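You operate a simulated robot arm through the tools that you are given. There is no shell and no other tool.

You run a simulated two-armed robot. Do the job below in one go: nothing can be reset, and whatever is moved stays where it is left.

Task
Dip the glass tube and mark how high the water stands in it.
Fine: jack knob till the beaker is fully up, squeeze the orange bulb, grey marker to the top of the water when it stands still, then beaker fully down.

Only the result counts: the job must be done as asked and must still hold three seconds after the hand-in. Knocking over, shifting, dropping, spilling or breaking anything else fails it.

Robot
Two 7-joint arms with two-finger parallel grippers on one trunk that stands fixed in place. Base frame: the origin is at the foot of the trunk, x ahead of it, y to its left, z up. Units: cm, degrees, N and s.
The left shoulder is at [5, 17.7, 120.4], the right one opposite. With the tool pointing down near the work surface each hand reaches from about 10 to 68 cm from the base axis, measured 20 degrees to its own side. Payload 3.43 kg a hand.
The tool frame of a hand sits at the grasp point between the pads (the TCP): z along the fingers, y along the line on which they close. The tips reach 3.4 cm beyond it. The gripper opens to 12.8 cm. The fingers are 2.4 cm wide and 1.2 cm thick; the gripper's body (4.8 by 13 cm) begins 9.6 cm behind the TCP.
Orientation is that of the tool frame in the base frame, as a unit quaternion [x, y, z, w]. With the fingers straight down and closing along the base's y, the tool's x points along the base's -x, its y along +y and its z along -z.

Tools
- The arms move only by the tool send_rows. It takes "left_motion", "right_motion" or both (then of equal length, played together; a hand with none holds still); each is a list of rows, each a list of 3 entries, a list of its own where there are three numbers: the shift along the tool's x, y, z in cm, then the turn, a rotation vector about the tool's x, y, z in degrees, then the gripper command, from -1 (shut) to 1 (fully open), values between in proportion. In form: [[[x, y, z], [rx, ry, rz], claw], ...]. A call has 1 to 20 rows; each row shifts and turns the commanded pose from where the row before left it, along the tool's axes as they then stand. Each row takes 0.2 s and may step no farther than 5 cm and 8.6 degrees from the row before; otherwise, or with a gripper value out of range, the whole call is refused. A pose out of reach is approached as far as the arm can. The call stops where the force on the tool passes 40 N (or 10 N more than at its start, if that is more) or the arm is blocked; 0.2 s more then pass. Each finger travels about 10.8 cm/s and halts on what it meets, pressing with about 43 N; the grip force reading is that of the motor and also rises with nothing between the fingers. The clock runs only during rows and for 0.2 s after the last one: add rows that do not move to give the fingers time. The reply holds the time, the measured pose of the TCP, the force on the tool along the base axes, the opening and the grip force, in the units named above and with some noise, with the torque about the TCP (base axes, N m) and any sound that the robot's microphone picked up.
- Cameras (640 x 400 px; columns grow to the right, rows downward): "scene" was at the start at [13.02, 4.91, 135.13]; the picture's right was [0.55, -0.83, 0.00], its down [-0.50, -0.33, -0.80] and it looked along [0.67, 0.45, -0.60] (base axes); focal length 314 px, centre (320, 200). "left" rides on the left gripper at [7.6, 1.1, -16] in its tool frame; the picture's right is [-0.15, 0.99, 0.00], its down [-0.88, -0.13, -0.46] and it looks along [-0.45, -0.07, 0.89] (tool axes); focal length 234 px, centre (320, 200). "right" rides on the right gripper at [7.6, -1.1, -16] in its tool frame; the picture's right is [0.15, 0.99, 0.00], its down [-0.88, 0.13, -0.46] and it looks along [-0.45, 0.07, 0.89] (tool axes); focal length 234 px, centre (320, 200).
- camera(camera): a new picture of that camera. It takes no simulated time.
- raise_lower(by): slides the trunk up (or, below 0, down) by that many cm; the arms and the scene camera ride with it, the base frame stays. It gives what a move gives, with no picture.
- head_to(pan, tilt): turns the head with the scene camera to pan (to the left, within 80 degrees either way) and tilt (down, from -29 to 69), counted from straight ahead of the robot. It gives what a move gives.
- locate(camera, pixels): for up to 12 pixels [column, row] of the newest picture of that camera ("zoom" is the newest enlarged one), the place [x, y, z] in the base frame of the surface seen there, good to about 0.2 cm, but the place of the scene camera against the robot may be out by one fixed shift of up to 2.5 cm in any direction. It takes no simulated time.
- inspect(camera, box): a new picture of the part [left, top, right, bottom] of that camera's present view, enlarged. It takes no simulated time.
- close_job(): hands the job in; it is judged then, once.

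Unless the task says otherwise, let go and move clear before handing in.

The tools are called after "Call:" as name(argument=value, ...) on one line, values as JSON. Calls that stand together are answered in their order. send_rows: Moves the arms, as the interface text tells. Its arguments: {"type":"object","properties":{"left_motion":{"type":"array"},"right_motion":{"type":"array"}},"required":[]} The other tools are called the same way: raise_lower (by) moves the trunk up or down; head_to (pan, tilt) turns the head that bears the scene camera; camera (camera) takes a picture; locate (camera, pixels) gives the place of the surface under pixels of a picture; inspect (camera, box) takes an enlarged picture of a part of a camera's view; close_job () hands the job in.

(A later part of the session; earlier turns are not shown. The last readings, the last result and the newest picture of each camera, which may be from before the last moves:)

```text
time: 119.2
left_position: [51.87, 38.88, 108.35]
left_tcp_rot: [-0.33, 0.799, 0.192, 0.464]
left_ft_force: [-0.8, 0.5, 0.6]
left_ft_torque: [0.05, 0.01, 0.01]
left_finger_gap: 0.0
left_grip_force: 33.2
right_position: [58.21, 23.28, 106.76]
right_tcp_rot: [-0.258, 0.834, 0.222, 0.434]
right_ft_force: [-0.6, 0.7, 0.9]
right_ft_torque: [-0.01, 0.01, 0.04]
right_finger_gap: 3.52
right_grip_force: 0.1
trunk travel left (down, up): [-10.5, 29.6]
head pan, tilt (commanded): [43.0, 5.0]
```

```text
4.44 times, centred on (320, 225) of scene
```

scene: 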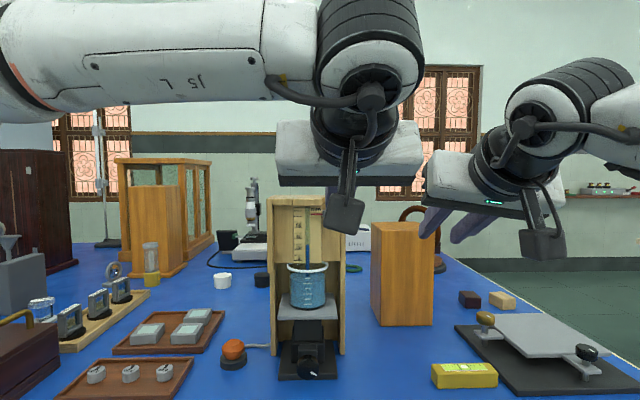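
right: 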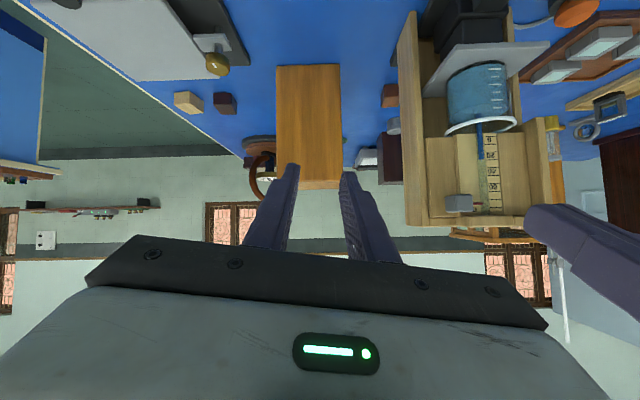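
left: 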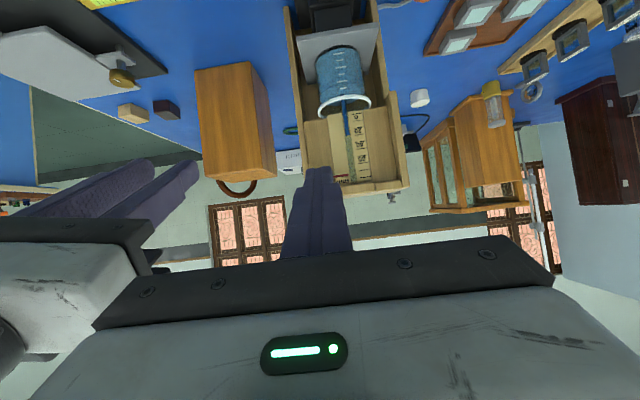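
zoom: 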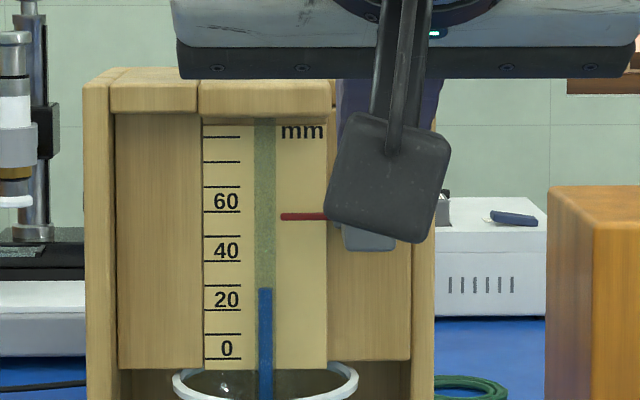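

The marker follows the push well: the pointer is now near 59 mm. I'll push down another 2.6 cm, stopping a little above the water level.

Call:
send_rows(left_motion=[[[0.435, 0, 0.247], [0, 0, 0], -1], [[0.435, 0, 0.247], [0, 0, 0], -1], [[0.435, 0, 0.247], [0, 0, 0], -1], [[0.435, 0, 0.247], [0, 0, 0], -1], [[0.26, 0, 0.148], [0, 0, 0], -1], [[0.26, 0, 0.148], [0, 0, 0], -1], [[0, 0, 0], [0, 0, 0], -1]])

Call:
inspect(camera="right", box=[430, 120, 510, 180])

Call:
inspect(camera="scene", box=[300, 215, 350, 265])

```text
time: 120.8
left_position: [51.68, 38.99, 105.9]
left_tcp_rot: [-0.33, 0.799, 0.192, 0.465]
left_ft_force: [-0.2, -0.3, 1.4]
left_ft_torque: [0.05, -0.04, -0.02]
left_finger_gap: 0.0
left_grip_force: 33.2
right_position: [58.21, 23.2, 106.6]
right_tcp_rot: [-0.258, 0.834, 0.222, 0.433]
right_ft_force: [0.6, 1.1, 0.0]
right_ft_torque: [-0.02, -0.04, -0.03]
right_finger_gap: 3.51
right_grip_force: 0.1
trunk travel left (down, up): [-10.5, 29.6]
head pan, tilt (commanded): [43.0, 5.0]
```

```text
6.67 times, centred on (470, 150) of right
```

zoom: 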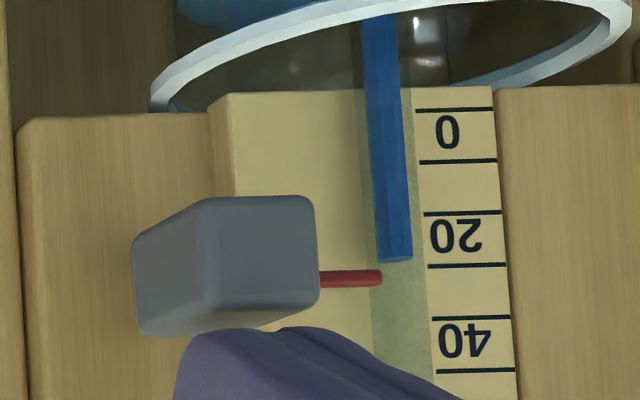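

```text
8.00 times, centred on (325, 240) of scene
```

zoom: 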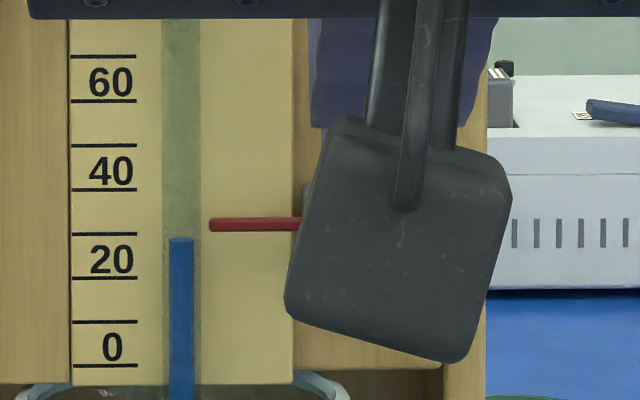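

The pointer is about 5 mm above the column top after allowing for parallax. I'll push down 4 mm more, then back off and check with a level view.

Call:
send_rows(left_motion=[[[0.122, 0, 0.069], [0, 0, 0], -1], [[0.122, 0, 0.069], [0, 0, 0], -1], [[0.104, 0, 0.059], [0, 0, 0], -1], [[0, 0, 0], [0, 0, 0], -1]])

Call:
inspect(camera="right", box=[430, 120, 510, 180])

Call:
inspect(camera="scene", box=[300, 215, 350, 265])

```text
time: 121.8
left_position: [51.74, 38.96, 105.38]
left_tcp_rot: [-0.33, 0.799, 0.192, 0.465]
left_ft_force: [0.7, 0.2, 1.2]
left_ft_torque: [0.01, -0.03, -0.02]
left_finger_gap: 0.01
left_grip_force: 33.1
right_position: [58.24, 23.3, 106.81]
right_tcp_rot: [-0.258, 0.834, 0.222, 0.434]
right_ft_force: [-0.2, 0.2, -0.5]
right_ft_torque: [0.0, 0.01, -0.01]
right_finger_gap: 3.51
right_grip_force: 0.1
trunk travel left (down, up): [-10.5, 29.6]
head pan, tilt (commanded): [43.0, 5.0]
```

```text
6.67 times, centred on (470, 150) of right
```

zoom: 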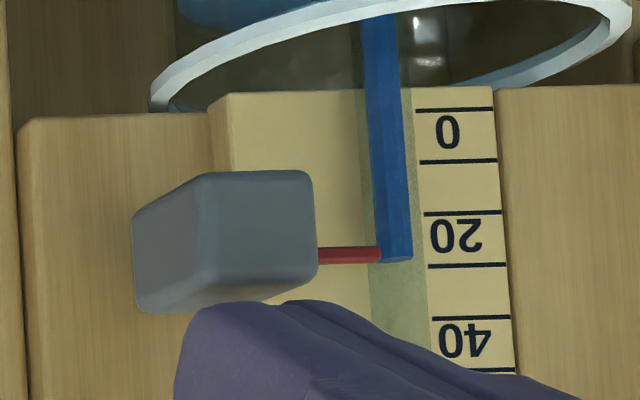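

```text
8.00 times, centred on (325, 240) of scene
```

zoom: 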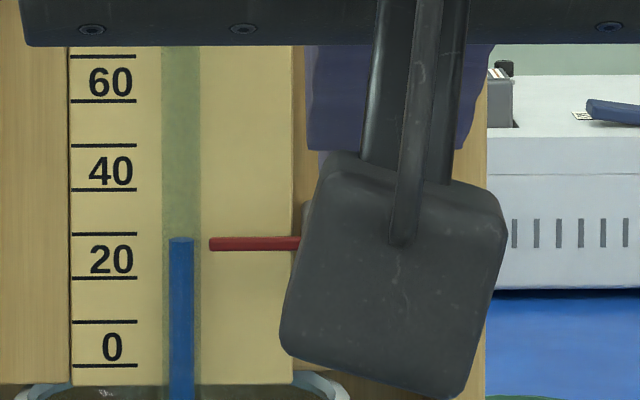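

The pointer now looks within about 1 mm of the column top in both views. I'll lift off, back away, and lower the trunk for a true level check.

Call:
send_rows(left_motion=[[[-0.435, 0, -0.247], [0, 0, 0], -1], [[-0.87, 0, -0.495], [0, 0, 0], -1], [[1.24, 0, -2.17], [0, 0, 0], -1], [[1.24, 0, -2.17], [0, 0, 0], -1], [[1.24, 0, -2.17], [0, 0, 0], -1], [[1.24, 0, -2.17], [0, 0, 0], -1]])

Call:
raise_lower(by=-7)

Call:
camera(camera="scene")

Call:
inspect(camera="scene", box=[290, 190, 350, 235])

```text
time: 123.2
left_position: [44.4, 31.7, 106.77]
left_tcp_rot: [-0.331, 0.799, 0.192, 0.465]
left_ft_force: [-0.1, -0.3, 0.6]
left_ft_torque: [0.02, -0.02, 0.01]
left_finger_gap: 0.0
left_grip_force: 32.8
right_position: [58.14, 23.25, 106.81]
right_tcp_rot: [-0.259, 0.834, 0.222, 0.434]
right_ft_force: [-0.2, 0.1, -0.1]
right_ft_torque: [0.03, 0.01, 0.03]
right_finger_gap: 3.52
right_grip_force: 0.0
trunk travel left (down, up): [-10.5, 29.6]
head pan, tilt (commanded): [43.0, 5.0]
```

```text
time: 124.2
left_position: [44.53, 31.75, 99.81]
left_tcp_rot: [-0.329, 0.799, 0.191, 0.465]
left_ft_force: [0.2, -0.2, 0.2]
left_ft_torque: [-0.02, 0.01, 0.02]
left_finger_gap: 0.01
left_grip_force: 32.7
right_position: [58.15, 23.26, 99.57]
right_tcp_rot: [-0.259, 0.834, 0.222, 0.433]
right_ft_force: [0.3, -0.5, -0.3]
right_ft_torque: [0.0, 0.01, 0.01]
right_finger_gap: 3.51
right_grip_force: 0.0
trunk travel left (down, up): [-3.5, 36.6]
head pan, tilt (commanded): [43.0, 5.0]
```

```text
taken
```

scene: 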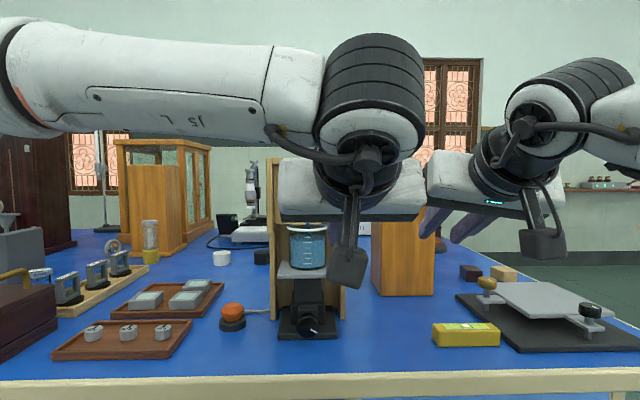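

```text
8.89 times, centred on (320, 212) of scene
```

zoom: 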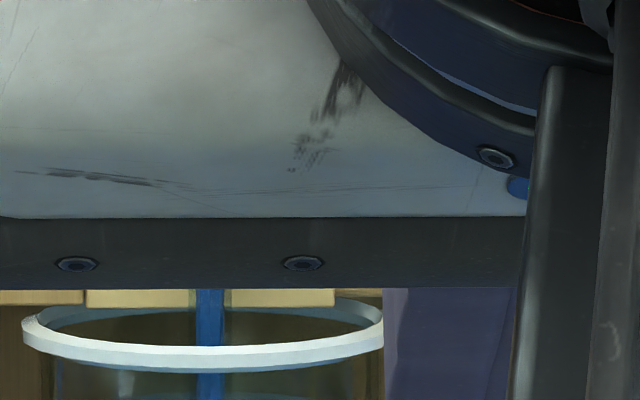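

The left hand blocks the scene view here, but the right camera has come down to about the meniscus height, giving a level view from the right. I'll look through it.

Call:
camera(camera="right")

Call:
inspect(camera="right", box=[430, 140, 530, 215])

```text
taken
```

right: 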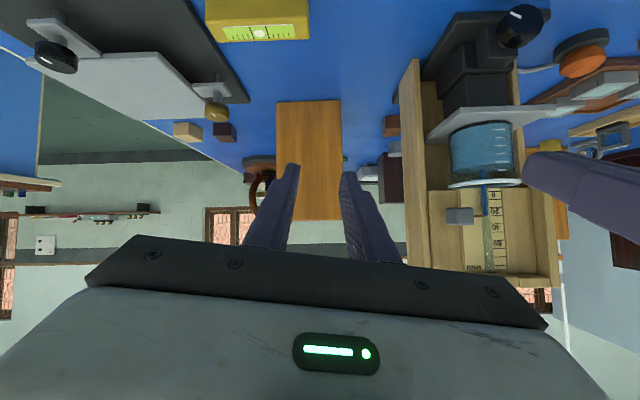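

```text
5.33 times, centred on (480, 178) of right
```

zoom: 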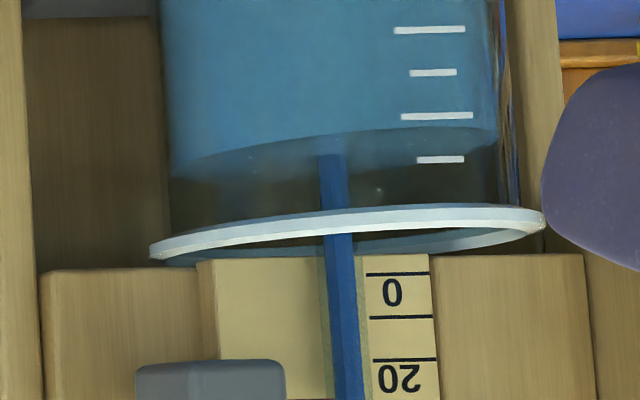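

The view is level now. I'll zoom lower in the picture, where the pointer meets the column top.

Call:
inspect(camera="right", box=[440, 185, 520, 245])

Call:
inspect(camera="right", box=[465, 200, 505, 230])

Call:
locate(camera="zoom", pixels=[[200, 245], [160, 245], [240, 245], [300, 200], [300, 230], [310, 150]])

```text
6.67 times, centred on (480, 215) of right
```

zoom: 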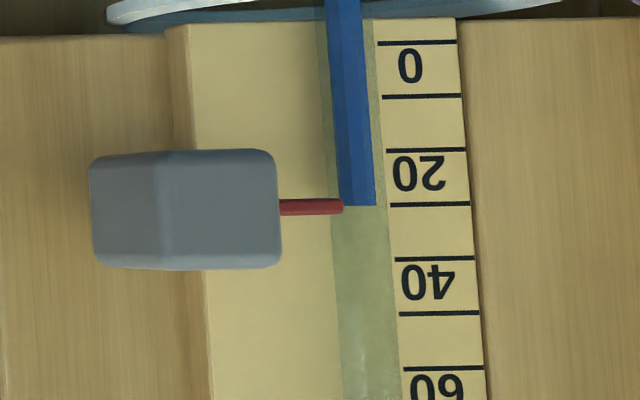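

```text
13.33 times, centred on (485, 215) of right
```

zoom: 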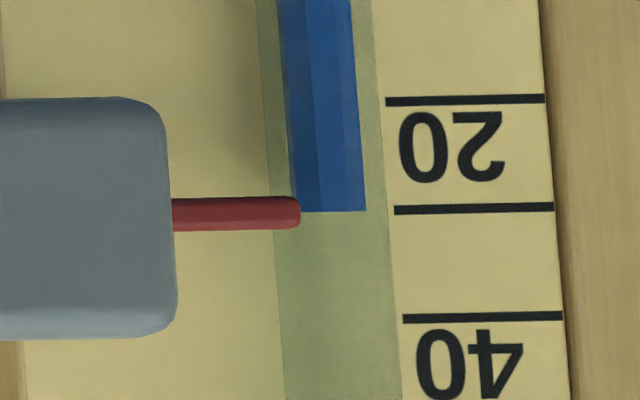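

```text
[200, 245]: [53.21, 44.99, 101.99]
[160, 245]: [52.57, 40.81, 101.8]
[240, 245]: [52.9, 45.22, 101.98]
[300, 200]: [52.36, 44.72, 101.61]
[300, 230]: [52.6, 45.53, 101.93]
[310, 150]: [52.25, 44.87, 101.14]
```

The level view shows the pointer's centre line at the column's end (both at zoom y of about 212, with 10.8 px per mm), so the marker is within about 0.2 mm at 29.7 mm. I'll move the right hand well away before working the knob again.

Call:
send_rows(right_motion=[[[0.66, -1.03, -1.35], [0, 0, 0], -0.45], [[1.33, -2.06, -2.69], [0, 0, 0], -0.45], [[1.33, -2.06, -2.69], [0, 0, 0], -0.45], [[1.33, -2.06, -2.69], [0, 0, 0], -0.45], [[1.33, -2.06, -2.69], [0, 0, 0], -0.45], [[1.33, -2.06, -2.69], [0, 0, 0], -0.45], [[1.33, -2.06, -2.69], [0, 0, 0], -0.45], [[1.33, -2.06, -2.69], [0, 0, 0], -0.45], [[0.66, -1.03, -1.35], [0, 0, 0], -0.45]])

Call:
camera(camera="scene")

```text
time: 126.2
left_position: [44.53, 31.68, 99.89]
left_tcp_rot: [-0.331, 0.799, 0.193, 0.464]
left_ft_force: [0.0, 0.1, 0.2]
left_ft_torque: [0.01, 0.02, 0.02]
left_finger_gap: 0.01
left_grip_force: 33.7
right_position: [50.17, -4.89, 99.73]
right_tcp_rot: [-0.258, 0.834, 0.222, 0.434]
right_ft_force: [-0.6, -0.9, -0.3]
right_ft_torque: [0.02, 0.03, 0.0]
right_finger_gap: 3.52
right_grip_force: 0.0
trunk travel left (down, up): [-3.5, 36.6]
head pan, tilt (commanded): [43.0, 5.0]
```

```text
taken
```

scene: 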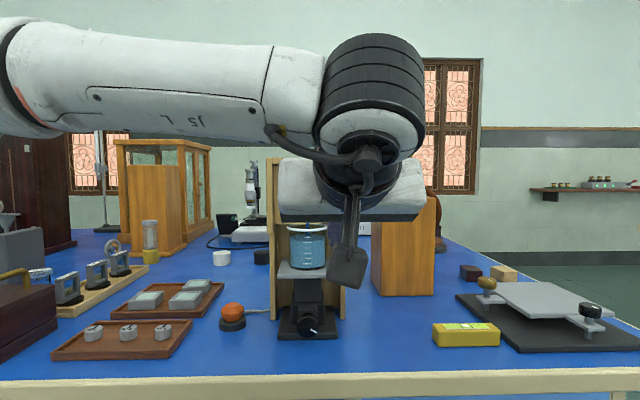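

The right hand is parked clear and everything on the table looks undisturbed. Now for the knob: I'll raise the trunk 7 cm back to the earlier working height and bring the left hand to its pre-grasp pose, tilted 42 degrees.

Call:
raise_lower(by=7)

Call:
send_rows(left_motion=[[[0, 0, 0], [0, 6.3, 0], -0.6], [[0, 0, 0], [0, 6.4, 0], -0.14], [[2.02, 0.7, 2.29], [0, 0, 0], -0.14], [[2.02, 0.7, 2.29], [0, 0, 0], -0.14], [[2.02, 0.7, 2.29], [0, 0, 0], -0.14], [[2.02, 0.7, 2.29], [0, 0, 0], -0.14], [[2.02, 0.7, 2.29], [0, 0, 0], -0.14], [[2.02, 0.7, 2.29], [0, 0, 0], -0.14], [[0, 0, 0], [0, 0, 0], -0.14]])

Call:
inspect(camera="left", box=[240, 110, 400, 210])

Call:
camera(camera="scene")

```text
time: 127.3
left_position: [44.59, 31.69, 106.73]
left_tcp_rot: [-0.331, 0.8, 0.192, 0.463]
left_ft_force: [-0.7, 0.1, -0.6]
left_ft_torque: [0.03, 0.03, 0.02]
left_finger_gap: 0.0
left_grip_force: 33.3
right_position: [50.27, -4.85, 106.76]
right_tcp_rot: [-0.259, 0.833, 0.223, 0.434]
right_ft_force: [-0.5, 0.3, 0.1]
right_ft_torque: [-0.02, -0.02, -0.02]
right_finger_gap: 3.52
right_grip_force: 0.0
trunk travel left (down, up): [-10.5, 29.6]
head pan, tilt (commanded): [43.0, 5.0]
```

```text
time: 129.3
left_position: [43.15, 36.17, 88.48]
left_tcp_rot: [-0.349, 0.845, 0.154, 0.373]
left_ft_force: [-0.5, 0.2, 0.8]
left_ft_torque: [-0.02, 0.01, 0.01]
left_finger_gap: 5.48
left_grip_force: 0.1
right_position: [50.11, -4.79, 106.72]
right_tcp_rot: [-0.258, 0.834, 0.222, 0.434]
right_ft_force: [0.0, -0.3, 0.2]
right_ft_torque: [-0.03, -0.01, 0.0]
right_finger_gap: 3.53
right_grip_force: 0.1
trunk travel left (down, up): [-10.5, 29.6]
head pan, tilt (commanded): [43.0, 5.0]
```

```text
4.00 times, centred on (320, 160) of left
```

zoom: 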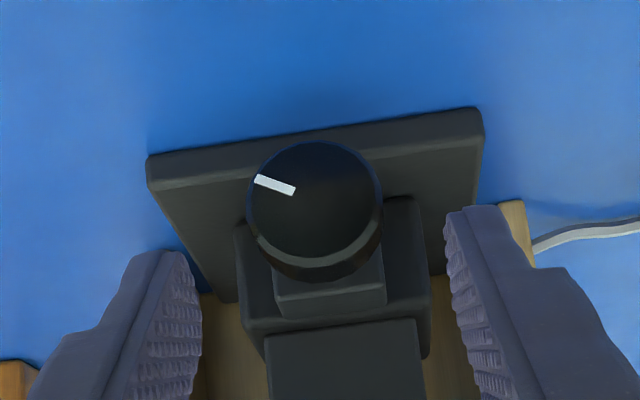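

```text
taken
```

scene: 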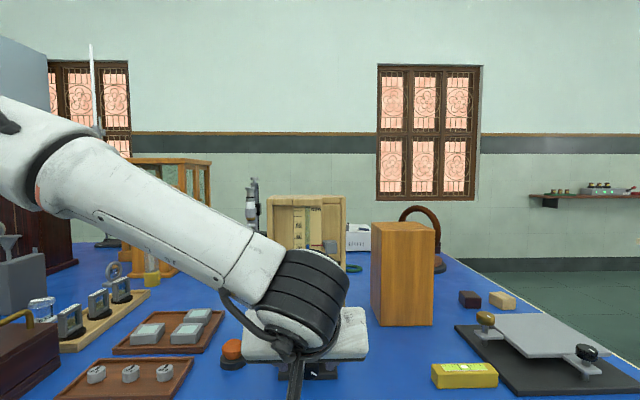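

The hand is at the pre-grasp pose with the knob centred at zoom (315, 210), its index still at the fully-up angle. I'll slide in around it, loosen to the ratchet gap and swing clockwise 33 degrees loosely to set up a counter-clockwise stroke.

Call:
send_rows(left_motion=[[[0.025, 0, 1.3], [0, 0, 0], -0.14], [[0.025, 0, 1.3], [0, 0, 0], -0.14], [[0.025, 0, 1.25], [0, 0, 0], -0.14], [[0.025, 0, 1.2], [0, 0, 0], -0.14], [[0, 0, 0], [0, 0, 0], -0.3]])

Call:
inspect(camera="left", box=[220, 120, 420, 250])

```text
time: 130.5
left_position: [45.64, 38.79, 85.3]
left_tcp_rot: [-0.35, 0.845, 0.154, 0.373]
left_ft_force: [-0.1, -0.5, -0.5]
left_ft_torque: [0.01, 0.01, 0.0]
left_finger_gap: 4.47
left_grip_force: 0.0
right_position: [50.07, -5.05, 106.77]
right_tcp_rot: [-0.258, 0.834, 0.222, 0.434]
right_ft_force: [0.0, -0.4, -0.1]
right_ft_torque: [-0.01, -0.01, -0.01]
right_finger_gap: 3.51
right_grip_force: 0.0
trunk travel left (down, up): [-10.5, 29.6]
head pan, tilt (commanded): [43.0, 5.0]
```

```text
3.08 times, centred on (320, 185) of left
```

zoom: 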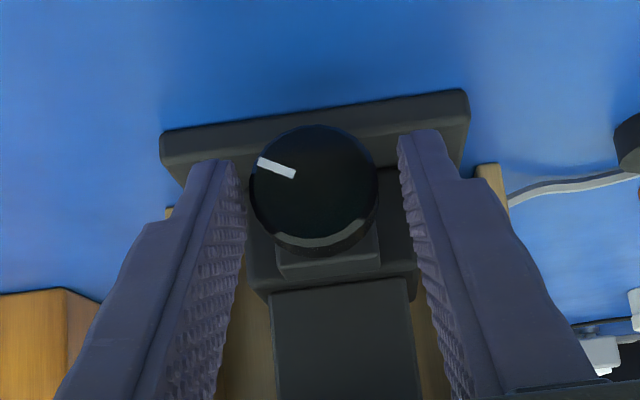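

The fingers straddle the knob at s = 59.7 with no contact. I'll lower slightly and swing clockwise 33 degrees with the loose gap.

Call:
send_rows(left_motion=[[[0.16, 0, 0.15], [0, 0, 0], -0.3], [[0.012, -0.236, 0.011], [-5.586, 0, 6.142], -0.3], [[0.012, -0.236, 0.011], [-5.586, 0, 6.142], -0.3], [[0.012, -0.236, 0.011], [-5.586, 0, 6.142], -0.3], [[0.012, -0.236, 0.011], [-5.586, 0, 6.142], -0.3], [[0, 0, 0], [0, 0, 0], -0.3]])

Call:
inspect(camera="left", box=[220, 120, 420, 250])

```text
time: 131.9
left_position: [46.29, 38.04, 84.69]
left_tcp_rot: [-0.228, 0.854, 0.39, 0.258]
left_ft_force: [-0.2, -0.6, 0.2]
left_ft_torque: [0.02, 0.0, -0.01]
left_finger_gap: 4.49
left_grip_force: 0.0
right_position: [50.14, -4.76, 106.78]
right_tcp_rot: [-0.259, 0.834, 0.223, 0.434]
right_ft_force: [0.8, 0.3, 0.1]
right_ft_torque: [0.01, 0.01, 0.02]
right_finger_gap: 3.51
right_grip_force: 0.0
trunk travel left (down, up): [-10.5, 29.6]
head pan, tilt (commanded): [43.0, 5.0]
```

```text
3.08 times, centred on (320, 185) of left
```

zoom: 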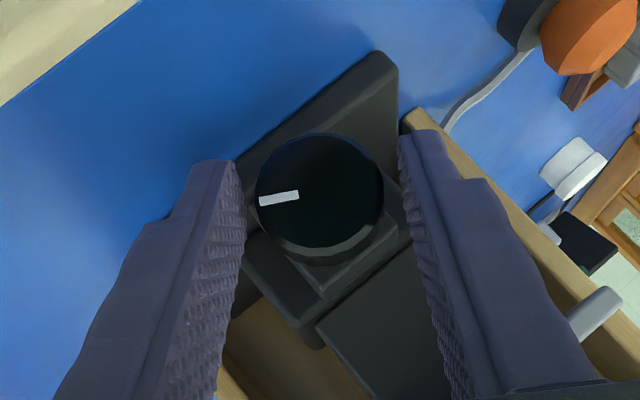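

The hand is centred at +33 degrees and the knob didn't move. I'll grip and turn counter-clockwise 72 degrees to lower the beaker.

Call:
send_rows(left_motion=[[[0, 0.03, 0], [0, 0, 0], -0.6], [[0, 0, 0], [0, 0, 0], -0.8], [[0, 0, 0], [0, 0, 0], -0.8], [[0.011, 0.22, 0.01], [5.38, 0, -5.92], -0.8], [[0.011, 0.22, 0.01], [5.38, 0, -5.92], -0.8], [[0.011, 0.22, 0.01], [5.38, 0, -5.92], -0.8], [[0.011, 0.22, 0.01], [5.38, 0, -5.92], -0.8], [[0.011, 0.22, 0.01], [5.38, 0, -5.92], -0.8], [[0.011, 0.22, 0.01], [5.38, 0, -5.92], -0.8], [[0.011, 0.22, 0.01], [5.38, 0, -5.92], -0.8], [[0.011, 0.22, 0.01], [5.38, 0, -5.92], -0.8], [[0.011, 0.22, 0.01], [5.38, 0, -5.92], -0.8], [[0, 0, 0], [0, 0, 0], -0.8]])

Call:
inspect(camera="left", box=[220, 120, 420, 250])

Call:
inspect(camera="scene", box=[250, 180, 370, 380])

```text
time: 134.7
left_position: [45.04, 39.29, 84.47]
left_tcp_rot: [-0.454, 0.746, -0.137, 0.467]
left_ft_force: [8.0, -12.7, -4.5]
left_ft_torque: [-0.03, -0.17, -0.07]
left_finger_gap: 3.55
left_grip_force: 45.2
right_position: [50.16, -4.97, 106.76]
right_tcp_rot: [-0.258, 0.834, 0.223, 0.434]
right_ft_force: [0.3, -0.2, -0.3]
right_ft_torque: [0.0, -0.01, -0.04]
right_finger_gap: 3.54
right_grip_force: 0.0
trunk travel left (down, up): [-10.5, 29.6]
head pan, tilt (commanded): [43.0, 5.0]
```

```text
3.08 times, centred on (320, 185) of left
```

zoom: 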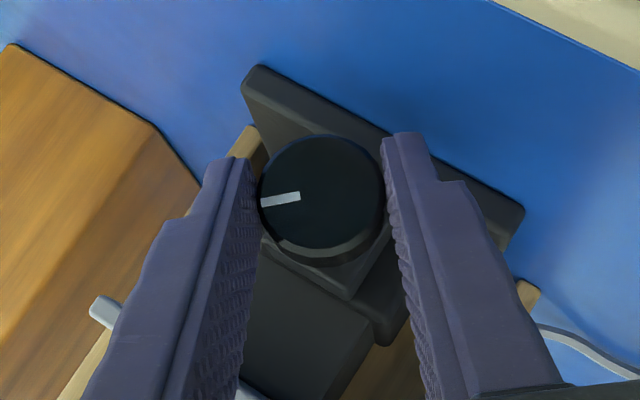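

```text
2.00 times, centred on (310, 280) of scene
```

zoom: 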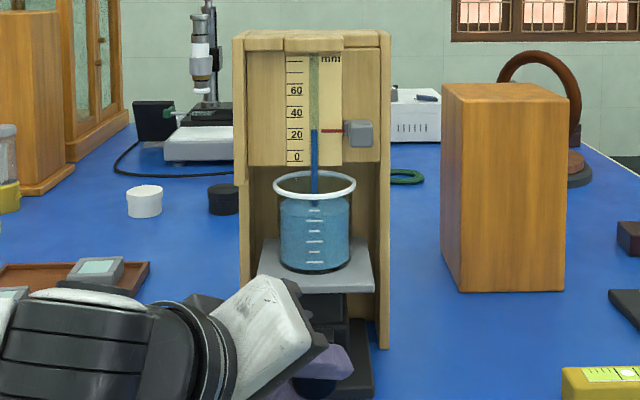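

The knob turned down cleanly with no slip and the beaker is visibly lower, while the marker stays put at the column top. I'll loosen and swing back clockwise for the next stroke.

Call:
send_rows(left_motion=[[[0, 0, 0], [0, 0, 0], -0.3], [[0, 0.03, 0], [0, 0, 0], -0.3], [[0.0, -0.228, 0.0], [-5.586, 0, 6.142], -0.3], [[0.0, -0.228, 0.0], [-5.586, 0, 6.142], -0.3], [[0.0, -0.228, 0.0], [-5.586, 0, 6.142], -0.3], [[0.012, -0.228, 0.011], [-5.586, 0, 6.142], -0.3], [[0.012, -0.228, 0.011], [-5.586, 0, 6.142], -0.3], [[0.012, -0.228, 0.011], [-5.586, 0, 6.142], -0.3], [[0.012, -0.228, 0.011], [-5.586, 0, 6.142], -0.3], [[0.012, -0.228, 0.011], [-5.586, 0, 6.142], -0.3], [[0.012, -0.228, 0.011], [-5.586, 0, 6.142], -0.3], [[0, 0, 0], [0, 0, 0], -0.3]])

Call:
inspect(camera="left", box=[220, 120, 420, 250])

```text
time: 137.3
left_position: [46.23, 38.04, 84.69]
left_tcp_rot: [-0.217, 0.852, 0.408, 0.247]
left_ft_force: [-0.5, -0.2, 0.3]
left_ft_torque: [0.01, -0.01, 0.0]
left_finger_gap: 4.49
left_grip_force: 0.0
right_position: [50.14, -4.86, 106.73]
right_tcp_rot: [-0.257, 0.834, 0.222, 0.435]
right_ft_force: [-0.1, 1.1, 0.3]
right_ft_torque: [0.03, 0.01, -0.02]
right_finger_gap: 3.51
right_grip_force: 0.1
trunk travel left (down, up): [-10.5, 29.6]
head pan, tilt (commanded): [43.0, 5.0]
```

```text
3.08 times, centred on (320, 185) of left
```

zoom: 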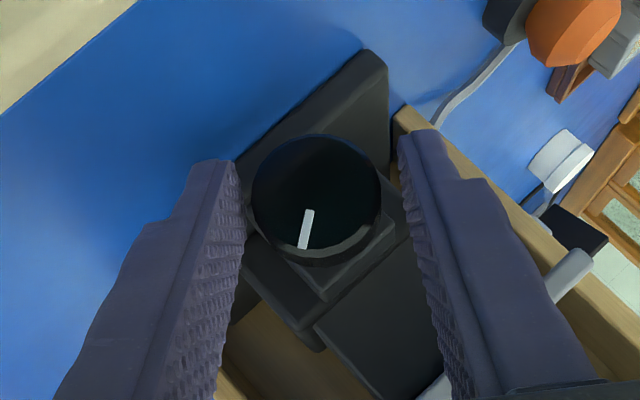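

The knob held still during the back-swing (index now at zoom (305, 230)). I'll grip and turn counter-clockwise another 72 degrees.

Call:
send_rows(left_motion=[[[0, 0, 0], [0, 0, 0], -0.6], [[0, 0, 0], [0, 0, 0], -0.8], [[0, 0, 0], [0, 0, 0], -0.8], [[0.011, 0.22, 0.01], [5.38, 0, -5.92], -0.8], [[0.011, 0.22, 0.01], [5.38, 0, -5.92], -0.8], [[0.011, 0.22, 0.01], [5.38, 0, -5.92], -0.8], [[0.011, 0.22, 0.01], [5.38, 0, -5.92], -0.8], [[0.011, 0.22, 0.01], [5.38, 0, -5.92], -0.8], [[0.011, 0.22, 0.01], [5.38, 0, -5.92], -0.8], [[0.011, 0.22, 0.01], [5.38, 0, -5.92], -0.8], [[0.011, 0.22, 0.01], [5.38, 0, -5.92], -0.8], [[0.011, 0.22, 0.01], [5.38, 0, -5.92], -0.8], [[0, 0, 0], [0, 0, 0], -0.8]])

Call:
inspect(camera="left", box=[220, 120, 420, 250])

Call:
inspect(camera="scene", box=[250, 180, 370, 380])

```text
time: 140.1
left_position: [44.97, 39.24, 84.74]
left_tcp_rot: [-0.449, 0.756, -0.115, 0.462]
left_ft_force: [16.6, -7.6, -6.5]
left_ft_torque: [-0.22, 0.0, -0.61]
left_finger_gap: 3.57
left_grip_force: 45.3
right_position: [50.27, -4.88, 106.63]
right_tcp_rot: [-0.257, 0.835, 0.222, 0.433]
right_ft_force: [0.8, -0.8, -0.5]
right_ft_torque: [0.0, -0.02, 0.02]
right_finger_gap: 3.51
right_grip_force: 0.0
trunk travel left (down, up): [-10.5, 29.6]
head pan, tilt (commanded): [43.0, 5.0]
```

```text
3.08 times, centred on (320, 185) of left
```

zoom: 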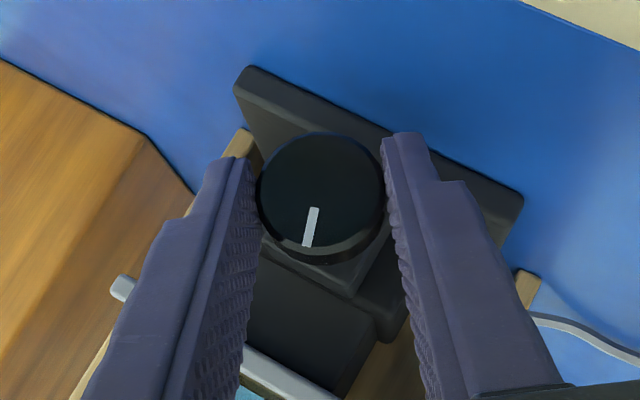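

```text
2.00 times, centred on (310, 280) of scene
```

zoom: 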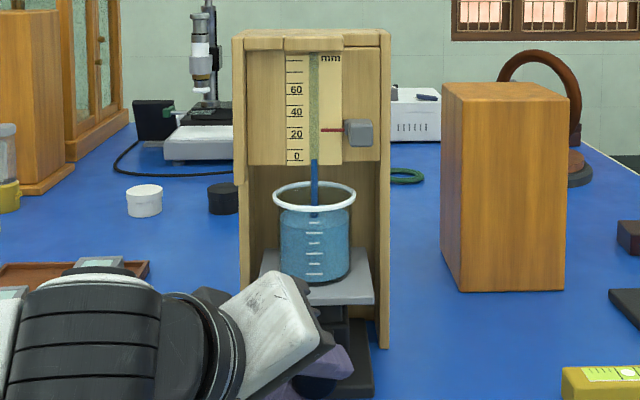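

Another clean 72 degrees; the column now drops with the beaker while the marker stays, as expected. I'll swing back for the third stroke.

Call:
send_rows(left_motion=[[[0, 0, 0], [0, 0, 0], -0.3], [[0, 0, 0], [0, 0, 0], -0.3], [[0.012, -0.228, 0.011], [-5.586, 0, 6.142], -0.3], [[0.012, -0.228, 0.011], [-5.586, 0, 6.142], -0.3], [[0.012, -0.228, 0.011], [-5.586, 0, 6.142], -0.3], [[0.012, -0.228, 0.011], [-5.586, 0, 6.142], -0.3], [[0.012, -0.228, 0.011], [-5.586, 0, 6.142], -0.3], [[0.012, -0.228, 0.011], [-5.586, 0, 6.142], -0.3], [[0.012, -0.228, 0.011], [-5.586, 0, 6.142], -0.3], [[0.012, -0.228, 0.011], [-5.586, 0, 6.142], -0.3], [[0.012, -0.228, 0.011], [-5.586, 0, 6.142], -0.3], [[0, 0, 0], [0, 0, 0], -0.3]])

Call:
inspect(camera="left", box=[220, 120, 420, 250])

```text
time: 142.7
left_position: [46.52, 38.01, 84.69]
left_tcp_rot: [-0.207, 0.848, 0.426, 0.237]
left_ft_force: [-1.0, -0.5, -0.2]
left_ft_torque: [-0.01, 0.04, -0.02]
left_finger_gap: 4.46
left_grip_force: 0.0
right_position: [50.16, -4.83, 106.72]
right_tcp_rot: [-0.257, 0.834, 0.221, 0.435]
right_ft_force: [0.6, 0.2, 0.1]
right_ft_torque: [0.04, 0.0, 0.01]
right_finger_gap: 3.52
right_grip_force: 0.1
trunk travel left (down, up): [-10.5, 29.6]
head pan, tilt (commanded): [43.0, 5.0]
```

```text
3.08 times, centred on (320, 185) of left
```

zoom: 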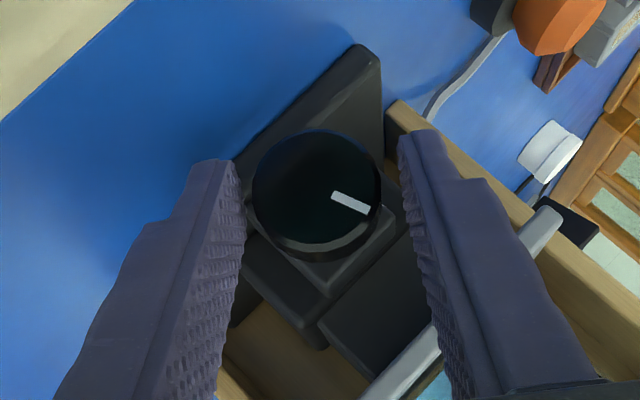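

The hand is centred at +39 degrees. I'll grip and turn counter-clockwise 80 degrees.

Call:
send_rows(left_motion=[[[0, 0, 0], [0, 0, 0], -0.6], [[0, 0, 0], [0, 0, 0], -0.8], [[0, 0, 0], [0, 0, 0], -0.8], [[0.011, 0.22, 0.01], [5.38, 0, -5.92], -0.8], [[0.011, 0.22, 0.01], [5.38, 0, -5.92], -0.8], [[0.011, 0.22, 0.01], [5.38, 0, -5.92], -0.8], [[0.011, 0.22, 0.01], [5.38, 0, -5.92], -0.8], [[0.011, 0.22, 0.01], [5.38, 0, -5.92], -0.8], [[0.011, 0.22, 0.01], [5.38, 0, -5.92], -0.8], [[0.011, 0.22, 0.01], [5.38, 0, -5.92], -0.8], [[0.011, 0.22, 0.01], [5.38, 0, -5.92], -0.8], [[0.011, 0.22, 0.01], [5.38, 0, -5.92], -0.8], [[0.011, 0.22, 0.01], [5.38, 0, -5.92], -0.8], [[0, 0, 0], [0, 0, 0], -0.8]])

Call:
inspect(camera="left", box=[220, 120, 420, 250])

Call:
inspect(camera="scene", box=[250, 180, 370, 380])

```text
time: 145.7
left_position: [44.85, 39.43, 84.63]
left_tcp_rot: [-0.46, 0.736, -0.153, 0.473]
left_ft_force: [9.3, -3.5, -1.2]
left_ft_torque: [0.0, -0.17, -0.06]
left_finger_gap: 3.54
left_grip_force: 45.3
right_position: [50.18, -4.84, 106.66]
right_tcp_rot: [-0.258, 0.834, 0.222, 0.433]
right_ft_force: [0.2, -0.8, -0.2]
right_ft_torque: [-0.01, 0.0, 0.01]
right_finger_gap: 3.53
right_grip_force: 0.1
trunk travel left (down, up): [-10.5, 29.6]
head pan, tilt (commanded): [43.0, 5.0]
```

```text
3.08 times, centred on (320, 185) of left
```

zoom: 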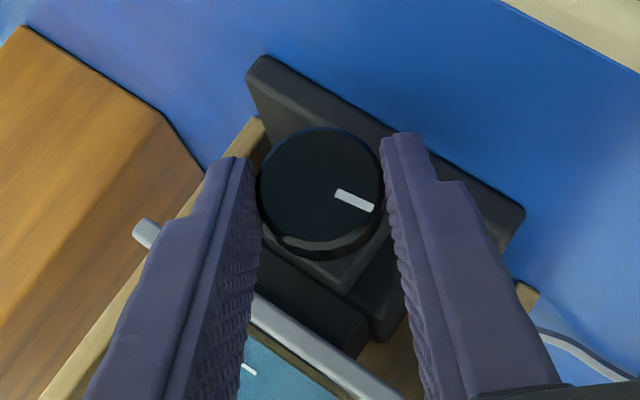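

```text
2.00 times, centred on (310, 280) of scene
```

zoom: 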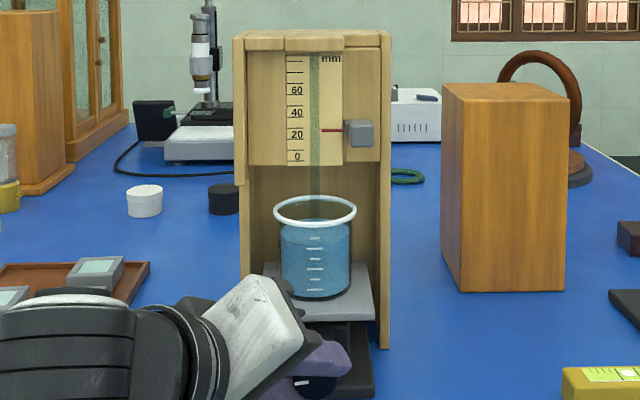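

About 224 of 300 degrees are undone, and the tube has drained. I'll swing back for the last stroke.

Call:
send_rows(left_motion=[[[0, 0, 0], [0, 0, 0], -0.3], [[0, 0, 0], [0, 0, 0], -0.3], [[0.012, -0.228, 0.011], [-5.586, 0, 6.142], -0.3], [[0.012, -0.228, 0.011], [-5.586, 0, 6.142], -0.3], [[0.012, -0.228, 0.011], [-5.586, 0, 6.142], -0.3], [[0.012, -0.228, 0.011], [-5.586, 0, 6.142], -0.3], [[0.012, -0.228, 0.011], [-5.586, 0, 6.142], -0.3], [[0.012, -0.228, 0.011], [-5.586, 0, 6.142], -0.3], [[0.012, -0.228, 0.011], [-5.586, 0, 6.142], -0.3], [[0.012, -0.228, 0.011], [-5.586, 0, 6.142], -0.3], [[0.012, -0.228, 0.011], [-5.586, 0, 6.142], -0.3], [[0, 0, 0], [0, 0, 0], -0.3]])

Call:
inspect(camera="left", box=[220, 120, 420, 250])

```text
time: 148.3
left_position: [46.38, 38.14, 84.93]
left_tcp_rot: [-0.228, 0.854, 0.392, 0.256]
left_ft_force: [0.2, -0.4, 0.7]
left_ft_torque: [0.01, 0.02, 0.01]
left_finger_gap: 4.5
left_grip_force: 0.0
right_position: [50.14, -4.86, 106.77]
right_tcp_rot: [-0.258, 0.834, 0.222, 0.434]
right_ft_force: [-0.3, 0.4, -0.5]
right_ft_torque: [0.02, -0.01, 0.01]
right_finger_gap: 3.53
right_grip_force: 0.0
trunk travel left (down, up): [-10.5, 29.6]
head pan, tilt (commanded): [43.0, 5.0]
```

```text
3.08 times, centred on (320, 185) of left
```

zoom: 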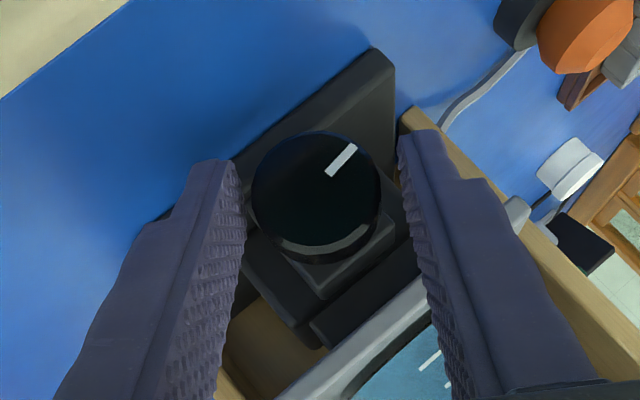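

The index shows about 69 degrees left to its starting angle. I'll grip and turn counter-clockwise 80 degrees, to run it into the bottom stop.

Call:
send_rows(left_motion=[[[0.1, -0.04, 0.09], [0, 0, 0], -0.5], [[0, 0, 0], [0, 0, 0], -0.8], [[0, 0, 0], [0, 0, 0], -0.8], [[0.011, 0.22, 0.01], [5.38, 0, -5.92], -0.8], [[0.011, 0.22, 0.01], [5.38, 0, -5.92], -0.8], [[0.011, 0.22, 0.01], [5.38, 0, -5.92], -0.8], [[0.011, 0.22, 0.01], [5.38, 0, -5.92], -0.8], [[0.011, 0.22, 0.01], [5.38, 0, -5.92], -0.8], [[0.011, 0.22, 0.01], [5.38, 0, -5.92], -0.8], [[0.011, 0.22, 0.01], [5.38, 0, -5.92], -0.8], [[0.011, 0.22, 0.01], [5.38, 0, -5.92], -0.8], [[0.011, 0.22, 0.01], [5.38, 0, -5.92], -0.8], [[0, 0, 0], [0, 0, 0], -0.8]])

Call:
inspect(camera="left", box=[220, 120, 420, 250])

Call:
inspect(camera="scene", box=[250, 180, 370, 380])

```text
time: 151.1
left_position: [45.06, 39.39, 84.57]
left_tcp_rot: [-0.454, 0.746, -0.134, 0.468]
left_ft_force: [20.8, -3.9, 5.5]
left_ft_torque: [0.27, -0.67, -0.16]
left_finger_gap: 3.56
left_grip_force: 45.1
right_position: [50.23, -4.92, 106.71]
right_tcp_rot: [-0.258, 0.834, 0.223, 0.433]
right_ft_force: [-0.5, 0.3, 0.3]
right_ft_torque: [0.02, 0.01, 0.02]
right_finger_gap: 3.51
right_grip_force: 0.1
trunk travel left (down, up): [-10.5, 29.6]
head pan, tilt (commanded): [43.0, 5.0]
```

```text
3.08 times, centred on (320, 185) of left
```

zoom: 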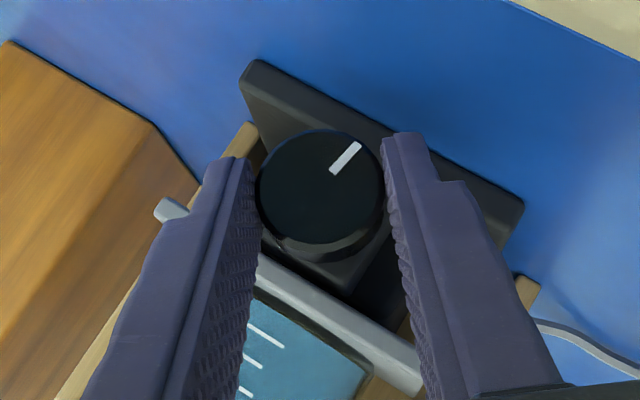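

```text
2.00 times, centred on (310, 280) of scene
```

zoom: 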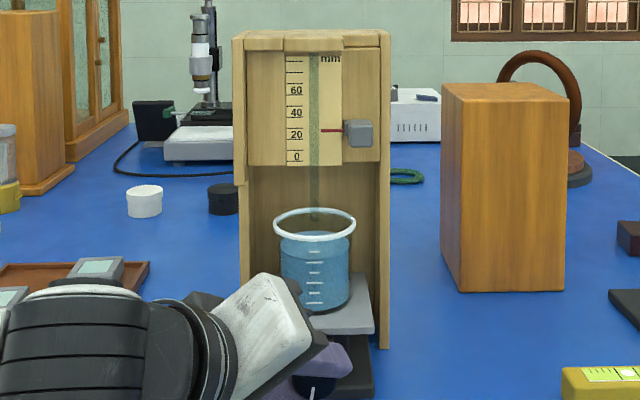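

The index is back at about its starting angle, straight down in the scene view. I'll do one more short stroke to be sure it is hard against the bottom stop.

Call:
send_rows(left_motion=[[[0, 0, 0], [0, 0, 0], -0.3], [[0, 0, 0], [0, 0, 0], -0.3], [[0.012, -0.228, 0.011], [-5.586, 0, 6.142], -0.3], [[0.012, -0.228, 0.011], [-5.586, 0, 6.142], -0.3], [[0.012, -0.228, 0.011], [-5.586, 0, 6.142], -0.3], [[0.012, -0.228, 0.011], [-5.586, 0, 6.142], -0.3], [[0.012, -0.228, 0.011], [-5.586, 0, 6.142], -0.3], [[0, 0, 0], [0, 0, 0], -0.3]])

Call:
inspect(camera="left", box=[220, 120, 420, 250])

Call:
locate(camera="zoom", pixels=[[240, 325], [320, 300], [400, 290], [320, 190], [315, 150]])

```text
time: 152.9
left_position: [45.71, 38.62, 85.0]
left_tcp_rot: [-0.341, 0.848, 0.178, 0.364]
left_ft_force: [0.1, 0.3, -0.3]
left_ft_torque: [0.0, 0.02, 0.0]
left_finger_gap: 4.47
left_grip_force: 0.1
right_position: [50.08, -4.81, 106.67]
right_tcp_rot: [-0.257, 0.834, 0.221, 0.435]
right_ft_force: [0.4, -0.4, -0.9]
right_ft_torque: [0.01, 0.02, 0.04]
right_finger_gap: 3.53
right_grip_force: 0.0
trunk travel left (down, up): [-10.5, 29.6]
head pan, tilt (commanded): [43.0, 5.0]
```

```text
3.08 times, centred on (320, 185) of left
```

zoom: 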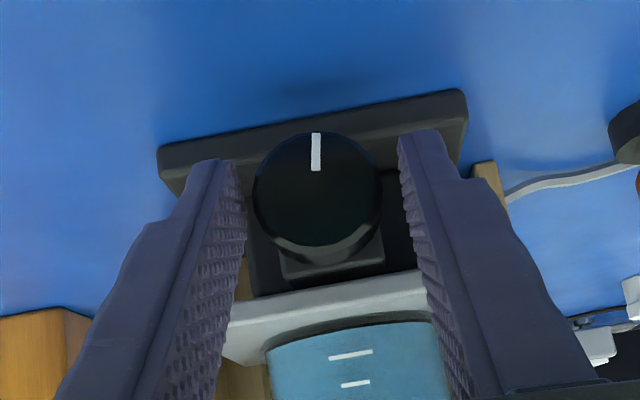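

```text
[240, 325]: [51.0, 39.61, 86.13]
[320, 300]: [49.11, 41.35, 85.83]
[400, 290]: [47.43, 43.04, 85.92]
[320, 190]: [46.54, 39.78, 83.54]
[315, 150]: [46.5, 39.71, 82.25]
```

The index is about 6-8 degrees short of its original angle and the plate is at 85.9, so there is a touch more travel. I'll grip here and turn counter-clockwise 32 degrees into the stop.

Call:
send_rows(left_motion=[[[0, 0, 0], [0, 0, 0], -0.6], [[0, 0, 0], [0, 0, 0], -0.8], [[0, 0, 0], [0, 0, 0], -0.8], [[0.011, 0.22, 0.01], [5.38, 0, -5.92], -0.8], [[0.011, 0.22, 0.01], [5.38, 0, -5.92], -0.8], [[0.011, 0.22, 0.01], [5.38, 0, -5.92], -0.8], [[0.011, 0.22, 0.01], [5.38, 0, -5.92], -0.8], [[0, 0, 0], [0, 0, 0], -0.8]])

Call:
inspect(camera="left", box=[220, 120, 420, 250])

Call:
locate(camera="zoom", pixels=[[300, 290], [340, 300], [380, 330], [320, 190]])

```text
time: 154.7
left_position: [45.27, 39.14, 84.74]
left_tcp_rot: [-0.434, 0.778, -0.062, 0.449]
left_ft_force: [9.6, -6.1, 1.9]
left_ft_torque: [-0.03, 0.15, -0.54]
left_finger_gap: 3.56
left_grip_force: 45.0
right_position: [50.13, -4.91, 106.71]
right_tcp_rot: [-0.258, 0.834, 0.222, 0.434]
right_ft_force: [-0.4, 0.3, -1.1]
right_ft_torque: [0.01, 0.04, -0.02]
right_finger_gap: 3.52
right_grip_force: 0.1
trunk travel left (down, up): [-10.5, 29.6]
head pan, tilt (commanded): [43.0, 5.0]
```

```text
3.08 times, centred on (320, 185) of left
```

zoom: 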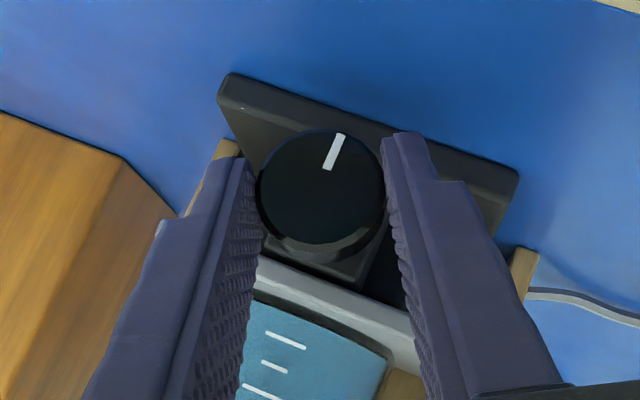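

```text
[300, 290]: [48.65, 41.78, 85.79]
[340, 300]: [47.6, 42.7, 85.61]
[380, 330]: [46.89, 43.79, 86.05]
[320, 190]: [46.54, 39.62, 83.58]
```

The index slipped about 18 degrees in the grip and the plate reads 85.7, the same as at the start, so it is at the bottom stop. I'll turn 16 degrees more to confirm nothing moves further.

Call:
send_rows(left_motion=[[[0.011, 0.22, 0.01], [5.38, 0, -5.92], -0.8], [[0.011, 0.22, 0.01], [5.38, 0, -5.92], -0.8], [[0, 0, 0], [0, 0, 0], -0.8]])

Call:
inspect(camera="left", box=[220, 120, 420, 250])

Call:
inspect(camera="scene", box=[250, 180, 370, 380])

```text
time: 155.5
left_position: [44.93, 39.37, 84.48]
left_tcp_rot: [-0.467, 0.721, -0.181, 0.478]
left_ft_force: [-5.3, -10.5, 3.9]
left_ft_torque: [0.47, 0.24, -0.33]
left_finger_gap: 3.59
left_grip_force: 45.4
right_position: [49.94, -4.87, 106.59]
right_tcp_rot: [-0.258, 0.834, 0.222, 0.435]
right_ft_force: [-0.2, 0.3, -0.3]
right_ft_torque: [0.01, 0.0, -0.01]
right_finger_gap: 3.49
right_grip_force: 0.0
trunk travel left (down, up): [-10.5, 29.6]
head pan, tilt (commanded): [43.0, 5.0]
```

```text
3.08 times, centred on (320, 185) of left
```

zoom: 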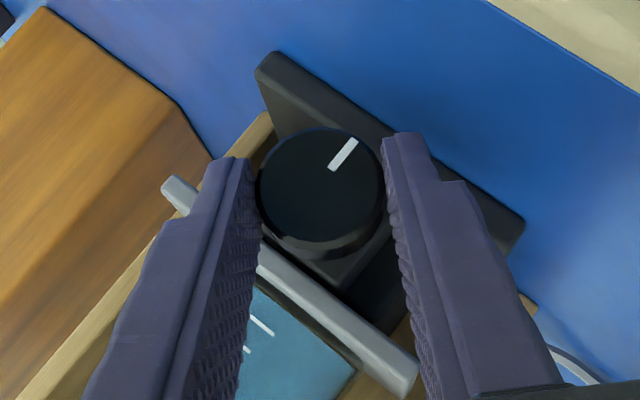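

```text
2.00 times, centred on (310, 280) of scene
```

zoom: 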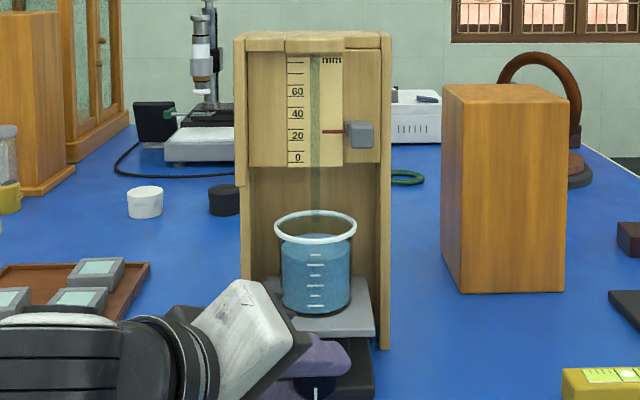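

The extra turn only slipped, and the index points straight down as at the start, so the beaker is fully down. I'll loosen, swing level and retract along the tool axis.

Call:
send_rows(left_motion=[[[0, 0, 0], [0, 0, 0], -0.38], [[0, 0, 0], [0, 0, 0], -0.38], [[0.012, -0.228, 0.011], [-5.586, 0, 6.142], -0.33], [[0.012, -0.228, 0.011], [-5.586, 0, 6.142], -0.3], [[0.012, -0.228, 0.011], [-5.586, 0, 6.142], -0.3], [[0.012, -0.228, 0.011], [-5.586, 0, 6.142], -0.3], [[0.012, -0.228, 0.011], [-5.586, 0, 6.142], -0.3], [[0, 0, 0], [0, 0, 0], -0.15], [[0, 0, -0.8], [0, 0, 0], -0.15], [[0, 0, -1.2], [0, 0, 0], -0.15], [[0, 0, -1.2], [0, 0, 0], -0.15], [[0, 0, -1.5], [0, 0, 0], -0.15], [[0, 0, -1.5], [0, 0, 0], -0.15]])

Call:
camera(camera="left")

Call:
camera(camera="scene")

```text
time: 158.3
left_position: [42.04, 35.68, 89.1]
left_tcp_rot: [-0.364, 0.839, 0.13, 0.383]
left_ft_force: [-0.1, -1.1, 0.4]
left_ft_torque: [0.01, 0.0, -0.03]
left_finger_gap: 5.42
left_grip_force: 0.0
right_position: [50.1, -4.85, 106.88]
right_tcp_rot: [-0.257, 0.834, 0.221, 0.435]
right_ft_force: [0.7, 0.2, -0.1]
right_ft_torque: [-0.02, -0.05, 0.0]
right_finger_gap: 3.49
right_grip_force: 0.0
trunk travel left (down, up): [-10.5, 29.6]
head pan, tilt (commanded): [43.0, 5.0]
```

```text
taken
```

left: 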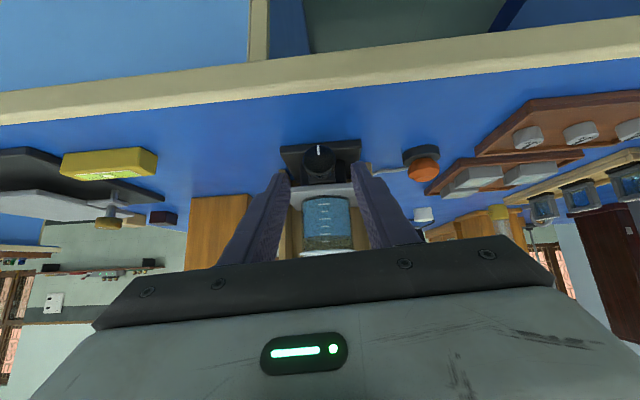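

```text
taken
```

scene: 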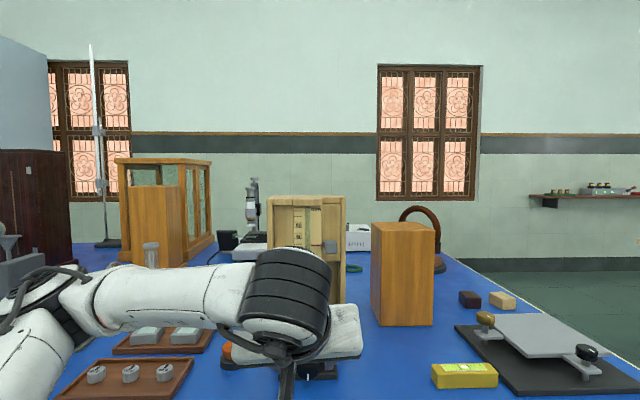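

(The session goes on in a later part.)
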